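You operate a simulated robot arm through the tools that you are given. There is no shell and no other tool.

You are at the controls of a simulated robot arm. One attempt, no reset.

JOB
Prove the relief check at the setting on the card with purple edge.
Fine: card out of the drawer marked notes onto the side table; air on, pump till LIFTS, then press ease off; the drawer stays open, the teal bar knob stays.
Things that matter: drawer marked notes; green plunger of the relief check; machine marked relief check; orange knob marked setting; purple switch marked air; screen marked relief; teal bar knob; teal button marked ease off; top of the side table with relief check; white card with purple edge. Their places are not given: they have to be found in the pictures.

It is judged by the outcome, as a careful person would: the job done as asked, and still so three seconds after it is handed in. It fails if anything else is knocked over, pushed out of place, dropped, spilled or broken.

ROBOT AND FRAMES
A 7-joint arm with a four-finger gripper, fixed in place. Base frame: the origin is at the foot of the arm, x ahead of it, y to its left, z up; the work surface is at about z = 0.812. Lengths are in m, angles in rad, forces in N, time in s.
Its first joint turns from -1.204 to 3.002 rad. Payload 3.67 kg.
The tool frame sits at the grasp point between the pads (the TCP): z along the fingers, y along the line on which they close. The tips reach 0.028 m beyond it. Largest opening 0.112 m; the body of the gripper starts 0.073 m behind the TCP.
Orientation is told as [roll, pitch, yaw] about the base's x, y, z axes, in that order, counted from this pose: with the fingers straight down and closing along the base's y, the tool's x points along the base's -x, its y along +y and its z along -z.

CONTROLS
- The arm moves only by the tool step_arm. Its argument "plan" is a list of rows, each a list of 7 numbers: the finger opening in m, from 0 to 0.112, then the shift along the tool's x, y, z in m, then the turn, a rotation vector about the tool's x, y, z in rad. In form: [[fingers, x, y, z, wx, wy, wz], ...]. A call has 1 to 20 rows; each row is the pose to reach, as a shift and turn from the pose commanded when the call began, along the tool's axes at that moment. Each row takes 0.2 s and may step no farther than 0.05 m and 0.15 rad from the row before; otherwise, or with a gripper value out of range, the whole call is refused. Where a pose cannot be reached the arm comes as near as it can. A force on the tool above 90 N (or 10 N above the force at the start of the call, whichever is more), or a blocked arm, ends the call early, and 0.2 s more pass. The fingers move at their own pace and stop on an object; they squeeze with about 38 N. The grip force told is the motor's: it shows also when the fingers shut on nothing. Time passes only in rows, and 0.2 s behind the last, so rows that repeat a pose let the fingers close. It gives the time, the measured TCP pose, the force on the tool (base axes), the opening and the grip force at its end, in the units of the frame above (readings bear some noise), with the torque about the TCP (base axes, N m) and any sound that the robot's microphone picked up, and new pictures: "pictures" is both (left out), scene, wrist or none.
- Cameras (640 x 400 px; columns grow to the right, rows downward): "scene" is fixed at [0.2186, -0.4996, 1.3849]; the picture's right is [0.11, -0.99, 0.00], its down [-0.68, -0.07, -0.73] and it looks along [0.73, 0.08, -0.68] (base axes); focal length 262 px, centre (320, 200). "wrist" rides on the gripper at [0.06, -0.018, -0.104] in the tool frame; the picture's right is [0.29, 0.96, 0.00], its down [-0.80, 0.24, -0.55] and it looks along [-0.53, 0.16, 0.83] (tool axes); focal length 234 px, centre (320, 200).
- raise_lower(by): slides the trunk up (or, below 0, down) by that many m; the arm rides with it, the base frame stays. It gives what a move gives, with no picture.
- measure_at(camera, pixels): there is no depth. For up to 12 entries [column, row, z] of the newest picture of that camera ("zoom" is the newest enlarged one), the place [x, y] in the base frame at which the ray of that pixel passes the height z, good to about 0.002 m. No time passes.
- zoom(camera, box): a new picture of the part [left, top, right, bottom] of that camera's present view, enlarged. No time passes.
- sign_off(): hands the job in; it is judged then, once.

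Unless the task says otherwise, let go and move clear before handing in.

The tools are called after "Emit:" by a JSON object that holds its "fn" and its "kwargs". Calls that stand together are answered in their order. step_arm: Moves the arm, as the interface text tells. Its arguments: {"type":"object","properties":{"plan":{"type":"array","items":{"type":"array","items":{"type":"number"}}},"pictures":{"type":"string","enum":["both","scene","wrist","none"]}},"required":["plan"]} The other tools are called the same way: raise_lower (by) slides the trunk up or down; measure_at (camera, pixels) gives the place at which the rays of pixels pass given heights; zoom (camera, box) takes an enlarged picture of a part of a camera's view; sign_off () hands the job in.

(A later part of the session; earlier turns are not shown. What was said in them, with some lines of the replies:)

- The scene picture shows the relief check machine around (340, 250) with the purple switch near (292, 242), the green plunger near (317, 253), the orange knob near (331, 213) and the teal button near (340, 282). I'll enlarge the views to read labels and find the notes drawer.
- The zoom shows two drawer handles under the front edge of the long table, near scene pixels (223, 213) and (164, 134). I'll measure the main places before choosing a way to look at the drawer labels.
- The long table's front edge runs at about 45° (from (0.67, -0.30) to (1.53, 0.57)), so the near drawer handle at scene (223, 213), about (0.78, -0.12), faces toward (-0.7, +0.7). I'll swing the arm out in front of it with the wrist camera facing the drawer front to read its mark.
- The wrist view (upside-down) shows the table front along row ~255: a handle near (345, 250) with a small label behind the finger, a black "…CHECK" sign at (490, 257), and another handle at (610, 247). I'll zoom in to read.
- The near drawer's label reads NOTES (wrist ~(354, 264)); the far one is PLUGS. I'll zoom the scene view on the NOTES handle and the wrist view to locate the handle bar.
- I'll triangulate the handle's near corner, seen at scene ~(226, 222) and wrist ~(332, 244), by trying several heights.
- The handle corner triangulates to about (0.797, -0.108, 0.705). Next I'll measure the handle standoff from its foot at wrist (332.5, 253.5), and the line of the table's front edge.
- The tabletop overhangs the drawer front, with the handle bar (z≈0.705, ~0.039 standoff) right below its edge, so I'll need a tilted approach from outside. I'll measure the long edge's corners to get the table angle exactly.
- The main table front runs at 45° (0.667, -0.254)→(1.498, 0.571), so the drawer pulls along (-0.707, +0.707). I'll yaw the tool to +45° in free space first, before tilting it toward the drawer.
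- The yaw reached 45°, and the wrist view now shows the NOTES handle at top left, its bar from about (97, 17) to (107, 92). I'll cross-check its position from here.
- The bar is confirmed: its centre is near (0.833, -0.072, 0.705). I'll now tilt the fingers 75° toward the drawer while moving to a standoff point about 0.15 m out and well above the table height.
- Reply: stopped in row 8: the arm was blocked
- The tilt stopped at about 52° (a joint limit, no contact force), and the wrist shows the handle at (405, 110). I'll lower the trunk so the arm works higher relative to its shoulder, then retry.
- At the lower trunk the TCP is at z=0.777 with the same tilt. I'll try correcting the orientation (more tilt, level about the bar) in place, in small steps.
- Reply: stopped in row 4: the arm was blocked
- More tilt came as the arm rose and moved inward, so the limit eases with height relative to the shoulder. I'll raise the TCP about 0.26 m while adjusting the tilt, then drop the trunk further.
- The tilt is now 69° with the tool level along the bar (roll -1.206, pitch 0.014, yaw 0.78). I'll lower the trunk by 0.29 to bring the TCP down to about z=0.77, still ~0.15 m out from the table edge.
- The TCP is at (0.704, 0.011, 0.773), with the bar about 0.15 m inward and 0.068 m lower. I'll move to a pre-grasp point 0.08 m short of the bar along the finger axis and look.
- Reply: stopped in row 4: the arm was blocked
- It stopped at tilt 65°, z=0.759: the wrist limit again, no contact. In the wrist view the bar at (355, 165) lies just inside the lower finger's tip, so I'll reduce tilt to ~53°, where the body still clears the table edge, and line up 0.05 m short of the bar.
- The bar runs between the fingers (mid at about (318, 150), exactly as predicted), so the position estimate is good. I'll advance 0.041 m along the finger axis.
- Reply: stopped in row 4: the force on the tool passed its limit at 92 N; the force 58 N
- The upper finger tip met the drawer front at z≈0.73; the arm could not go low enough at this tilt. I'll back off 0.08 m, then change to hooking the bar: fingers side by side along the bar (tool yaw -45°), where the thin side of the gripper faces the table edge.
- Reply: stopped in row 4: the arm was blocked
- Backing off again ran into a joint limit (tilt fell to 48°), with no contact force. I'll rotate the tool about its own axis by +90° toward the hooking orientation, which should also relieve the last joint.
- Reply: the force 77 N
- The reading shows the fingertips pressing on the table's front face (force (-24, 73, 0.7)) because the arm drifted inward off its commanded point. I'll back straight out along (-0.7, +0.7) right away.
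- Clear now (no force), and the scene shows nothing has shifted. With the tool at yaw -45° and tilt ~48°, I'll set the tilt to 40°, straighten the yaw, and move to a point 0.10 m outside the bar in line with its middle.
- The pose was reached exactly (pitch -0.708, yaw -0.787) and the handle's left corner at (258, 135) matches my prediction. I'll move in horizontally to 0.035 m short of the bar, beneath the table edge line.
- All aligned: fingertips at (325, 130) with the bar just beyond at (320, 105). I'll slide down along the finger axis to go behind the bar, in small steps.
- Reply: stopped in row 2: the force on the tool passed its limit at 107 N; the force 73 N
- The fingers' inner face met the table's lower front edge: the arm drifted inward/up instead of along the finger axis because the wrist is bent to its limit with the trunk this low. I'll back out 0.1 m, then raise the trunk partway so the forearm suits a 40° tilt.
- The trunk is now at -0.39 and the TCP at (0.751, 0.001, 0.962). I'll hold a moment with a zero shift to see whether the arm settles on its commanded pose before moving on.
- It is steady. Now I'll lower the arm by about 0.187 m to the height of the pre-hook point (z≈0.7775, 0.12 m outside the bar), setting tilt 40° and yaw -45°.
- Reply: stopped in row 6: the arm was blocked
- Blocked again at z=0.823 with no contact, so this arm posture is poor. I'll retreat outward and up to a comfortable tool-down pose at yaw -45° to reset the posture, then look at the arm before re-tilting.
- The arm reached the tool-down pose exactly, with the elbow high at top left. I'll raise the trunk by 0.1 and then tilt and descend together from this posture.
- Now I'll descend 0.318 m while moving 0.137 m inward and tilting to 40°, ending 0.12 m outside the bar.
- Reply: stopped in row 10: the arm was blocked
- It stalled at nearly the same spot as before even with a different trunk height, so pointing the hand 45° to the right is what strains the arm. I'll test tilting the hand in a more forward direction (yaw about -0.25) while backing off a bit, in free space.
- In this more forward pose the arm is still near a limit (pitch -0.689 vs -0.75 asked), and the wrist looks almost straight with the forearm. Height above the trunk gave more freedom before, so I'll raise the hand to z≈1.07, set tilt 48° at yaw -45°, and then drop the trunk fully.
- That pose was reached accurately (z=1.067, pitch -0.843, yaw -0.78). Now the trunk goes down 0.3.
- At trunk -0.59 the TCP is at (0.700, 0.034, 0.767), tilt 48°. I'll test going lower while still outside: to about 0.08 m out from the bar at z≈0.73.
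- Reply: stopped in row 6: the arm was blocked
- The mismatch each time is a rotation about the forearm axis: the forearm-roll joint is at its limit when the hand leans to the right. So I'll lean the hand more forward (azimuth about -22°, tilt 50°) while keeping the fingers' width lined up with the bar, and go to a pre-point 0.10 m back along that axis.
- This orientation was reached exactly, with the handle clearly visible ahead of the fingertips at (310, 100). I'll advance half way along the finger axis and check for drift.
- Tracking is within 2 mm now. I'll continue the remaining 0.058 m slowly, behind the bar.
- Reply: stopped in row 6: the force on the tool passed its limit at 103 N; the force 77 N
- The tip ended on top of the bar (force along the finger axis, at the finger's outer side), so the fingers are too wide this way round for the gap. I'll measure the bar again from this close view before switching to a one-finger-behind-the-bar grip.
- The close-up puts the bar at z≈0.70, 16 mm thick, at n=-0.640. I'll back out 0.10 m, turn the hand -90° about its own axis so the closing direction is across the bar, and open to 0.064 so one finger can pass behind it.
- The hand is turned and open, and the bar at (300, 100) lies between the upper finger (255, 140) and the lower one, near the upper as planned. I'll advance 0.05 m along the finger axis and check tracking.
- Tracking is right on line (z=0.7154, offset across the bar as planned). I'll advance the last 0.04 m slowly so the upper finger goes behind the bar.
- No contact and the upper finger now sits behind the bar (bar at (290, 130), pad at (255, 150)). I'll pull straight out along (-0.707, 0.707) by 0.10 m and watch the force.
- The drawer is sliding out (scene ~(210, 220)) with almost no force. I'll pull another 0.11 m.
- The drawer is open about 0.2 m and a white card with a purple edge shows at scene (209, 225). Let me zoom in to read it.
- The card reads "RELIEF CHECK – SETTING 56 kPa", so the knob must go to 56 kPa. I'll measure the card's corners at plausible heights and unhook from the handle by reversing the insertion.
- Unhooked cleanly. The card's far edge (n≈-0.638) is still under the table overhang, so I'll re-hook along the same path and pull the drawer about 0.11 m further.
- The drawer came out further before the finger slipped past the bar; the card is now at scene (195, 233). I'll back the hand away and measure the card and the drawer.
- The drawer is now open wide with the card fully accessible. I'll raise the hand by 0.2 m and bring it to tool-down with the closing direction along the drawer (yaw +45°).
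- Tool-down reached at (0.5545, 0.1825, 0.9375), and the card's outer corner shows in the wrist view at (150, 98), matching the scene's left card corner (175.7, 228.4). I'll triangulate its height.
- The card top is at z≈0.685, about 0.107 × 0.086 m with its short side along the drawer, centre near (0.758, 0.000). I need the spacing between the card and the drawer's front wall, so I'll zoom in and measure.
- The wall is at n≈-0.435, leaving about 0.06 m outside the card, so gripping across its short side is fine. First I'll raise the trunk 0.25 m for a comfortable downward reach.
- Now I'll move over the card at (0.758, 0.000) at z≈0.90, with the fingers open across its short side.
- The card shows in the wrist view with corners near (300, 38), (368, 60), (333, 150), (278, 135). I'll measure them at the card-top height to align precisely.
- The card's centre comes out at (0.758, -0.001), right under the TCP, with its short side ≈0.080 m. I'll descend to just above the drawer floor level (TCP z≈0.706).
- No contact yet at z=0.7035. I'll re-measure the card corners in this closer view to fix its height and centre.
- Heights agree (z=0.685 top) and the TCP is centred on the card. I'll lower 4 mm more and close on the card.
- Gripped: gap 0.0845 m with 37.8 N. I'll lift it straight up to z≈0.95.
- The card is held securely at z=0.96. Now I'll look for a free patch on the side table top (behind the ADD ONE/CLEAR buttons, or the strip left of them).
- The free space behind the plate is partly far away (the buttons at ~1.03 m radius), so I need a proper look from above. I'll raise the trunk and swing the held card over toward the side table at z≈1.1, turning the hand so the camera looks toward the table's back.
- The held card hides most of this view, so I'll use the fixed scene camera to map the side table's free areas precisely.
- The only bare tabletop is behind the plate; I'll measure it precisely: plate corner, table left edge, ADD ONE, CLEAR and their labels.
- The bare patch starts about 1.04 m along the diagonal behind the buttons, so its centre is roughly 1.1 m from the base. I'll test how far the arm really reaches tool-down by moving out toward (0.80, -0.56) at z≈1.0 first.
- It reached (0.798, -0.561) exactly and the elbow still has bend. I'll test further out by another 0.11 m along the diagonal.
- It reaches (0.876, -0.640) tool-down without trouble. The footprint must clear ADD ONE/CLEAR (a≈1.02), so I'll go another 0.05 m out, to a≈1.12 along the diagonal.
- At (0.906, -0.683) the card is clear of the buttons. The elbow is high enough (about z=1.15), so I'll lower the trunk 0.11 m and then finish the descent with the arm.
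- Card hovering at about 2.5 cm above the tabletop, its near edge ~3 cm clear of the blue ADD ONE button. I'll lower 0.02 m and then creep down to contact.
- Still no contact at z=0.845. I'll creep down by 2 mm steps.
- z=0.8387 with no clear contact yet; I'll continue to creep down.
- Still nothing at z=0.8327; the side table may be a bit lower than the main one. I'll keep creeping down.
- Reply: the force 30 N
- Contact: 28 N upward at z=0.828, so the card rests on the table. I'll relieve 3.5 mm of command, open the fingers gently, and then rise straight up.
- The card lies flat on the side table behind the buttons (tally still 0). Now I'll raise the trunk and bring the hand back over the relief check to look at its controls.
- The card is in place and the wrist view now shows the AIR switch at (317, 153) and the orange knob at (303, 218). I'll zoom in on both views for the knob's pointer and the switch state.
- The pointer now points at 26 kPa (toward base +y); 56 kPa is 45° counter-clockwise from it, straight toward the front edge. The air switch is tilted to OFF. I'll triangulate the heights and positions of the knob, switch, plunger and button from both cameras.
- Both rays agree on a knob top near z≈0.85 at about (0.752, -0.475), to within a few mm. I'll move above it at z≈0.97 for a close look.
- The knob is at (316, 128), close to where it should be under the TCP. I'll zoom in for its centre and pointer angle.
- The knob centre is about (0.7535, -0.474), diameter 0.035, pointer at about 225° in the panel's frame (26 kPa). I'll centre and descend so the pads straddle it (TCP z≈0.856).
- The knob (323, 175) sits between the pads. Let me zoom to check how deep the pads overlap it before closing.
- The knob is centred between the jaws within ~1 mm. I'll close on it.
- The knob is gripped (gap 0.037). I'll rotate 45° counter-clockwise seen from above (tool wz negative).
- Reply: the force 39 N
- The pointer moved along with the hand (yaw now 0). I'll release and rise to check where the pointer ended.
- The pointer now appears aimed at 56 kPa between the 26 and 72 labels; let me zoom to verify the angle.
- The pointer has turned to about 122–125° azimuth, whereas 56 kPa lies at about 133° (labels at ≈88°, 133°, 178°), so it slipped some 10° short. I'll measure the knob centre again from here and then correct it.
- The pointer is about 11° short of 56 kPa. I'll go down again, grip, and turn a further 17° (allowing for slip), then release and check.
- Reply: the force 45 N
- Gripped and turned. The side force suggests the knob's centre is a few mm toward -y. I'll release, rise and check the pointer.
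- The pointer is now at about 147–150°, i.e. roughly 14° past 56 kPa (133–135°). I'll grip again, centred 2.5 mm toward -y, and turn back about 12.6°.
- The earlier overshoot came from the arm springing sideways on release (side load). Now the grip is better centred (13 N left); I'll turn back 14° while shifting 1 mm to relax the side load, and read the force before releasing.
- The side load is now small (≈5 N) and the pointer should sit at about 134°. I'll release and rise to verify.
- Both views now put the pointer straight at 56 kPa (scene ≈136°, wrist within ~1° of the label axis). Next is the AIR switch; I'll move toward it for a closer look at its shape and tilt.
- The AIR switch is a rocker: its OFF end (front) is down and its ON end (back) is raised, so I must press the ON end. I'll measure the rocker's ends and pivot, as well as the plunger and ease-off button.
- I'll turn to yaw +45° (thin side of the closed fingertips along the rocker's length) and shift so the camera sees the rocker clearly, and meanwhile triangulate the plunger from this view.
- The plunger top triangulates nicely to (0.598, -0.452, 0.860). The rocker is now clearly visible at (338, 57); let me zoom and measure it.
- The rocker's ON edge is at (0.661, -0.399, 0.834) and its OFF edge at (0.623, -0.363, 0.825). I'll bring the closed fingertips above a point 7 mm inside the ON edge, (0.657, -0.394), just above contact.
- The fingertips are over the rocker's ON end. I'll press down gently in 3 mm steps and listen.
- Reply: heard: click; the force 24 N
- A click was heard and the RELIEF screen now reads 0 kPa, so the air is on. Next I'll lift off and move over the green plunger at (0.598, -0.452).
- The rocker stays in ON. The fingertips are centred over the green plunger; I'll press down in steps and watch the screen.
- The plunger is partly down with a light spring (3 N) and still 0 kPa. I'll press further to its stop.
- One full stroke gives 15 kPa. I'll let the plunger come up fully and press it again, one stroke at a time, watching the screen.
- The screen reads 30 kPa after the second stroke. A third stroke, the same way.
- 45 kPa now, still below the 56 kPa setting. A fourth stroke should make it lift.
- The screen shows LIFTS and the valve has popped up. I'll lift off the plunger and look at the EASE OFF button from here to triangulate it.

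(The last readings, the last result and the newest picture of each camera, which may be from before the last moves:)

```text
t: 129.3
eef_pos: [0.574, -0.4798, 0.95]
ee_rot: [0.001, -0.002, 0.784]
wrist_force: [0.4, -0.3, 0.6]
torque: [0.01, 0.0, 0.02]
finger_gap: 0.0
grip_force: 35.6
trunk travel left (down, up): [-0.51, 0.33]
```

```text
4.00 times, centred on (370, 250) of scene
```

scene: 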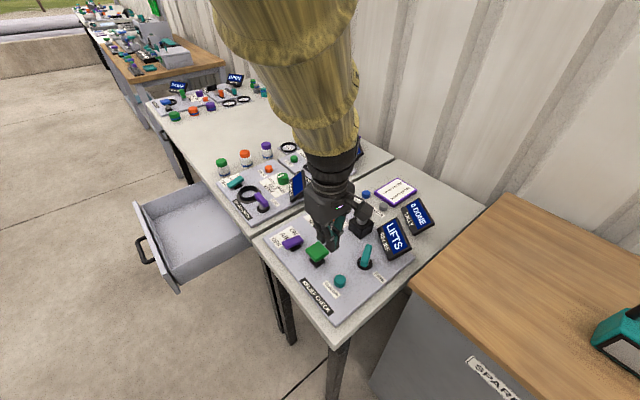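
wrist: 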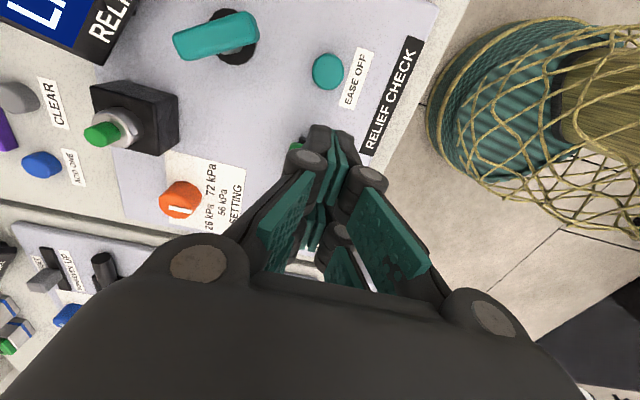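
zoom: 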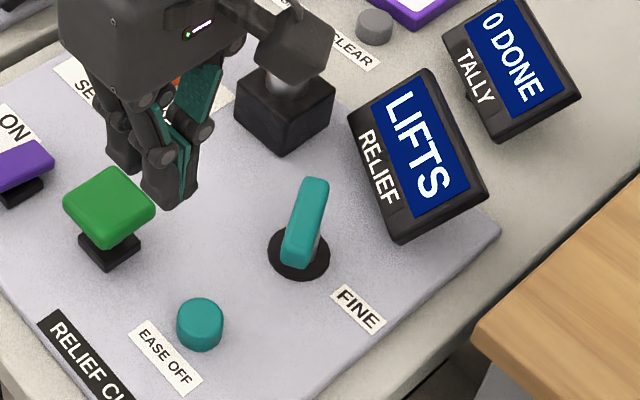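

Still LIFTS. The button's top is at wrist (328.1, 70.7) and scene (340, 278.3); I'll triangulate.

Emit:
{"fn": "measure_at", "kwargs": {"camera": "wrist", "pixels": [[328.1, 70.7, 0.81], [328.1, 70.7, 0.82], [328.1, 70.7, 0.83], [328.1, 70.7, 0.84]]}}

Emit:
{"fn": "measure_at", "kwargs": {"camera": "scene", "pixels": [[340, 278.3, 0.81], [340, 278.3, 0.82], [340, 278.3, 0.83], [340, 278.3, 0.84]]}}

```text
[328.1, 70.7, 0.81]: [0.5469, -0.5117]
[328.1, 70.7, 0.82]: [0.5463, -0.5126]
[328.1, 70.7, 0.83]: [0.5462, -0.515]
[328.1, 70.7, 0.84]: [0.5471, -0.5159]
```

```text
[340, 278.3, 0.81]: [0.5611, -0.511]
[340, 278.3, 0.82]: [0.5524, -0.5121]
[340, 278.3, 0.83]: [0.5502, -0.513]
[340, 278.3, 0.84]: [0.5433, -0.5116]
```

The button top is at about (0.547, -0.5135, 0.832). I'll move over it and come down to just above contact.

Emit:
{"fn": "step_arm", "kwargs": {"plan": [[0.0, 0.0215, -0.0024, 0, 0, 0, 0], [0.0, 0.0429, -0.0047, 0, 0, 0, 0], [0.0, 0.0429, -0.0047, 0.03, 0, 0, 0], [0.0, 0.0429, -0.0047, 0.06, 0, 0, 0], [0.0, 0.0429, -0.0047, 0.08, 0, 0, 0], [0.0, 0.0429, -0.0047, 0.08, 0, 0, 0]], "pictures": "scene"}}

Emit:
{"fn": "zoom", "kwargs": {"camera": "scene", "box": [290, 200, 430, 300]}}

```text
t: 130.7
eef_pos: [0.5476, -0.5117, 0.8718]
ee_rot: [0.0, -0.002, 0.784]
wrist_force: [-0.3, 0.3, 0.7]
torque: [0.0, -0.03, 0.01]
finger_gap: 0.0002
grip_force: 35.7
trunk travel left (down, up): [-0.51, 0.33]
```

scene: 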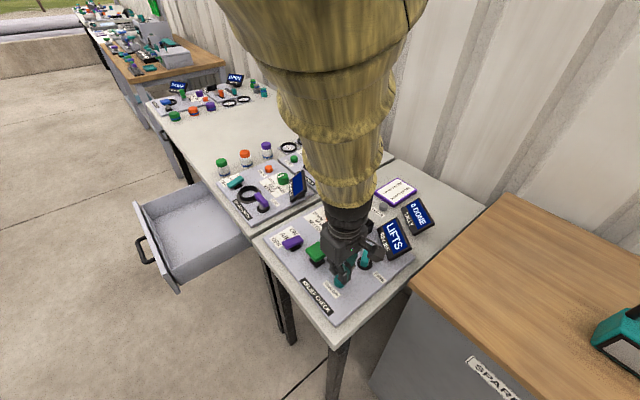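

```text
4.00 times, centred on (360, 250) of scene
```

zoom: 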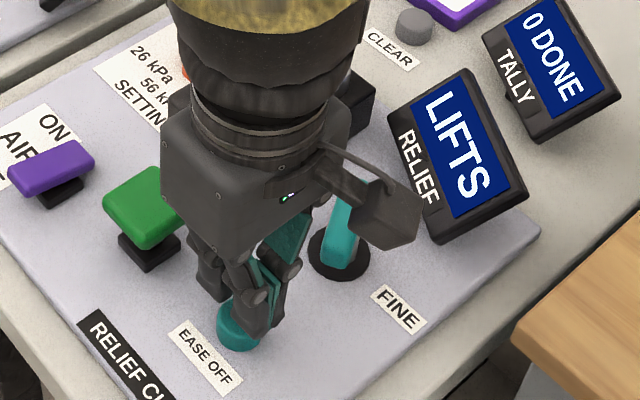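

The tip is right over the EASE OFF button and well clear of the teal FINE bar. I'll press down in small steps.

Emit:
{"fn": "step_arm", "kwargs": {"plan": [[0.0, 0.0005, 0.0008, 0.006, 0, 0, 0], [0.0, 0.0005, 0.0008, 0.01, 0, 0, 0], [0.0, 0.0005, 0.0008, 0.013, 0, 0, 0], [0.0, 0.0005, 0.0008, 0.016, 0, 0, 0]], "pictures": "scene"}}

Emit:
{"fn": "zoom", "kwargs": {"camera": "scene", "box": [290, 200, 430, 300]}}

```text
t: 131.7
eef_pos: [0.546, -0.5114, 0.8545]
ee_rot: [0.002, 0.0, 0.783]
wrist_force: [-0.1, 0.2, 0.8]
torque: [-0.02, 0.01, 0.02]
finger_gap: 0.0
grip_force: 35.6
trunk travel left (down, up): [-0.51, 0.33]
```

scene: 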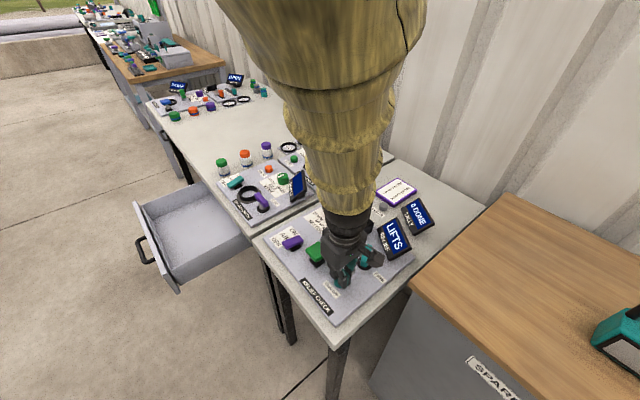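

```text
4.00 times, centred on (360, 250) of scene
```

zoom: 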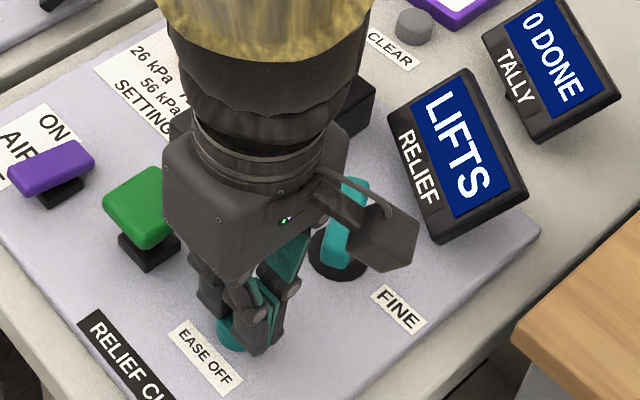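

No contact force yet at z=0.8545 and the screen still says LIFTS. I'll keep pressing down by a few millimetres.

Emit:
{"fn": "step_arm", "kwargs": {"plan": [[0.0, 0, 0, 0.002, 0, 0, 0], [0.0, 0, 0, 0.004, 0, 0, 0], [0.0, 0, 0, 0.006, 0, 0, 0]], "pictures": "scene"}}

Emit:
{"fn": "zoom", "kwargs": {"camera": "scene", "box": [290, 200, 430, 300]}}

```text
t: 132.5
eef_pos: [0.5471, -0.5107, 0.8475]
ee_rot: [0.0, -0.003, 0.783]
wrist_force: [-2.1, -1.7, 2.7]
torque: [-0.06, 0.07, -0.04]
finger_gap: 0.0002
grip_force: 35.7
trunk travel left (down, up): [-0.51, 0.33]
heard: click
```

scene: 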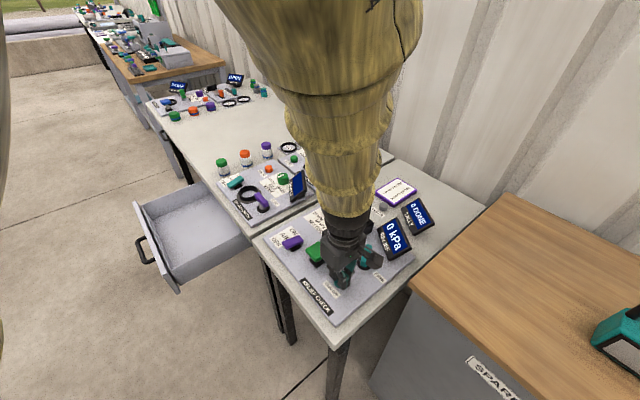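

```text
4.00 times, centred on (360, 250) of scene
```

zoom: 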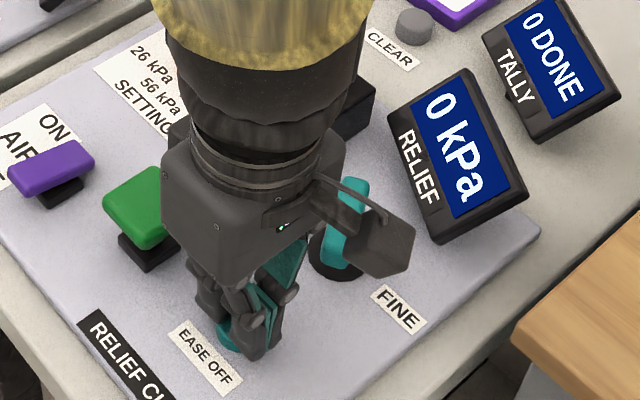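

A click was heard and the screen dropped from LIFTS to 0 kPa: eased off. Now I'll lift straight up and move clear, then check everything.

Emit:
{"fn": "step_arm", "kwargs": {"plan": [[0.0, 0, 0, -0.02, 0, 0, 0], [0.0, 0, 0, -0.05, 0, 0, 0], [0.0, 0, 0, -0.09, 0, 0, 0], [0.0, 0, 0, -0.13, 0, 0, 0], [0.0, 0, 0, -0.17, 0, 0, 0], [0.0, 0, 0.04, -0.2, 0, 0, 0], [0.0, 0, 0.085, -0.21, 0, 0, 0], [0.0, -0.03, 0.12, -0.22, 0, 0, 0], [0.0, -0.07, 0.15, -0.22, 0, 0, 0], [0.0, -0.11, 0.17, -0.22, 0, 0, 0], [0.0, -0.15, 0.19, -0.22, 0, 0, 0], [0.0, -0.19, 0.21, -0.22, 0, 0, 0], [0.0, -0.23, 0.23, -0.22, 0, 0, 0], [0.0, -0.23, 0.23, -0.22, 0, 0, 0]]}}

Emit:
{"fn": "zoom", "kwargs": {"camera": "scene", "box": [250, 160, 450, 330]}}

Emit:
{"fn": "zoom", "kwargs": {"camera": "scene", "box": [120, 120, 320, 300]}}

```text
t: 135.5
eef_pos: [0.5664, -0.2052, 1.0524]
ee_rot: [0.083, -0.059, 0.759]
wrist_force: [-0.6, 0.1, 0.0]
torque: [0.0, -0.02, 0.01]
finger_gap: 0.0
grip_force: 35.7
out of reach, approached as far as the arm can: row 11, 12, 13, 14
trunk travel left (down, up): [-0.51, 0.33]
```

scene: 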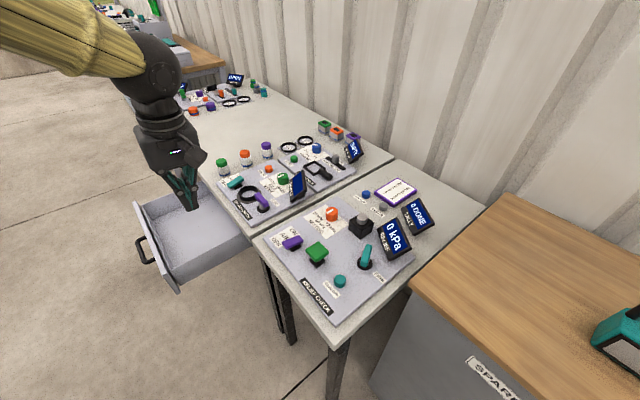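
wrist: 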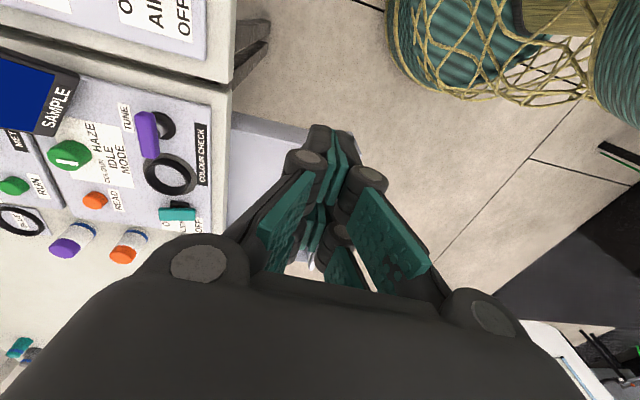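

```text
2.35 times, centred on (350, 245) of scene
```

zoom: 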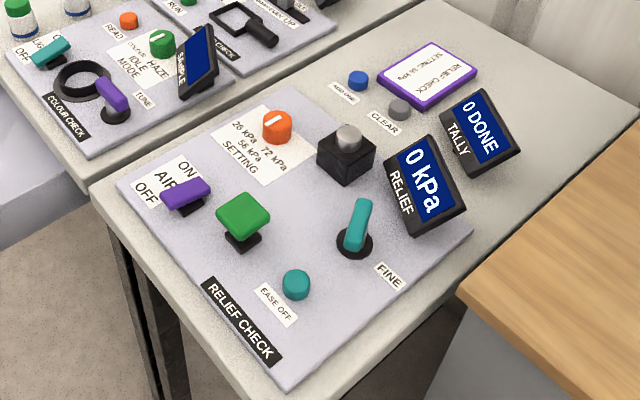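

```text
2.22 times, centred on (220, 210) of scene
```

zoom: 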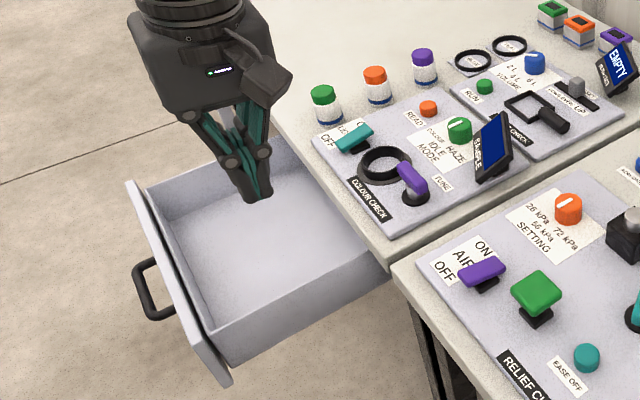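

All is as asked: the card lies on the side table, the knob points to 56 kPa, and AIR is on. It was pumped to LIFTS and eased off, and now reads 0 kPa. The NOTES drawer is still open, the teal FINE bar is unchanged, and the tally still shows 0. The hand is clear at z≈1.05, so I'm handing the job in.

Emit:
{"fn": "sign_off", "kwargs": {}}

```text
The job is handed in.
```

The relief check lifted at the 56 kPa setting on the purple-edged card, and I've handed the job in. I don't have the judge's result.

- **Card:** it's out of the notes drawer and lying flat on the side table, behind the ADD ONE and CLEAR buttons.
- **Setting:** the orange knob points at 56 kPa. It took three tries because the knob turned a little when the fingers let go.
- **Test:** with the air on, the screen showed 45 kPa after three strokes and LIFTS on the fourth. I pressed ease off once and it dropped to 0 kPa.
- **Left as asked:** the drawer is open, the teal bar knob hasn't moved, and the tally still reads 0 DONE.

While opening the drawer, the fingers pressed hard several times (roughly 75 to 110 N) on the table front, the drawer front and the handle. I saw no shift or damage in the pictures afterwards. The air was still on when I handed in, and the hand was well above the tables.
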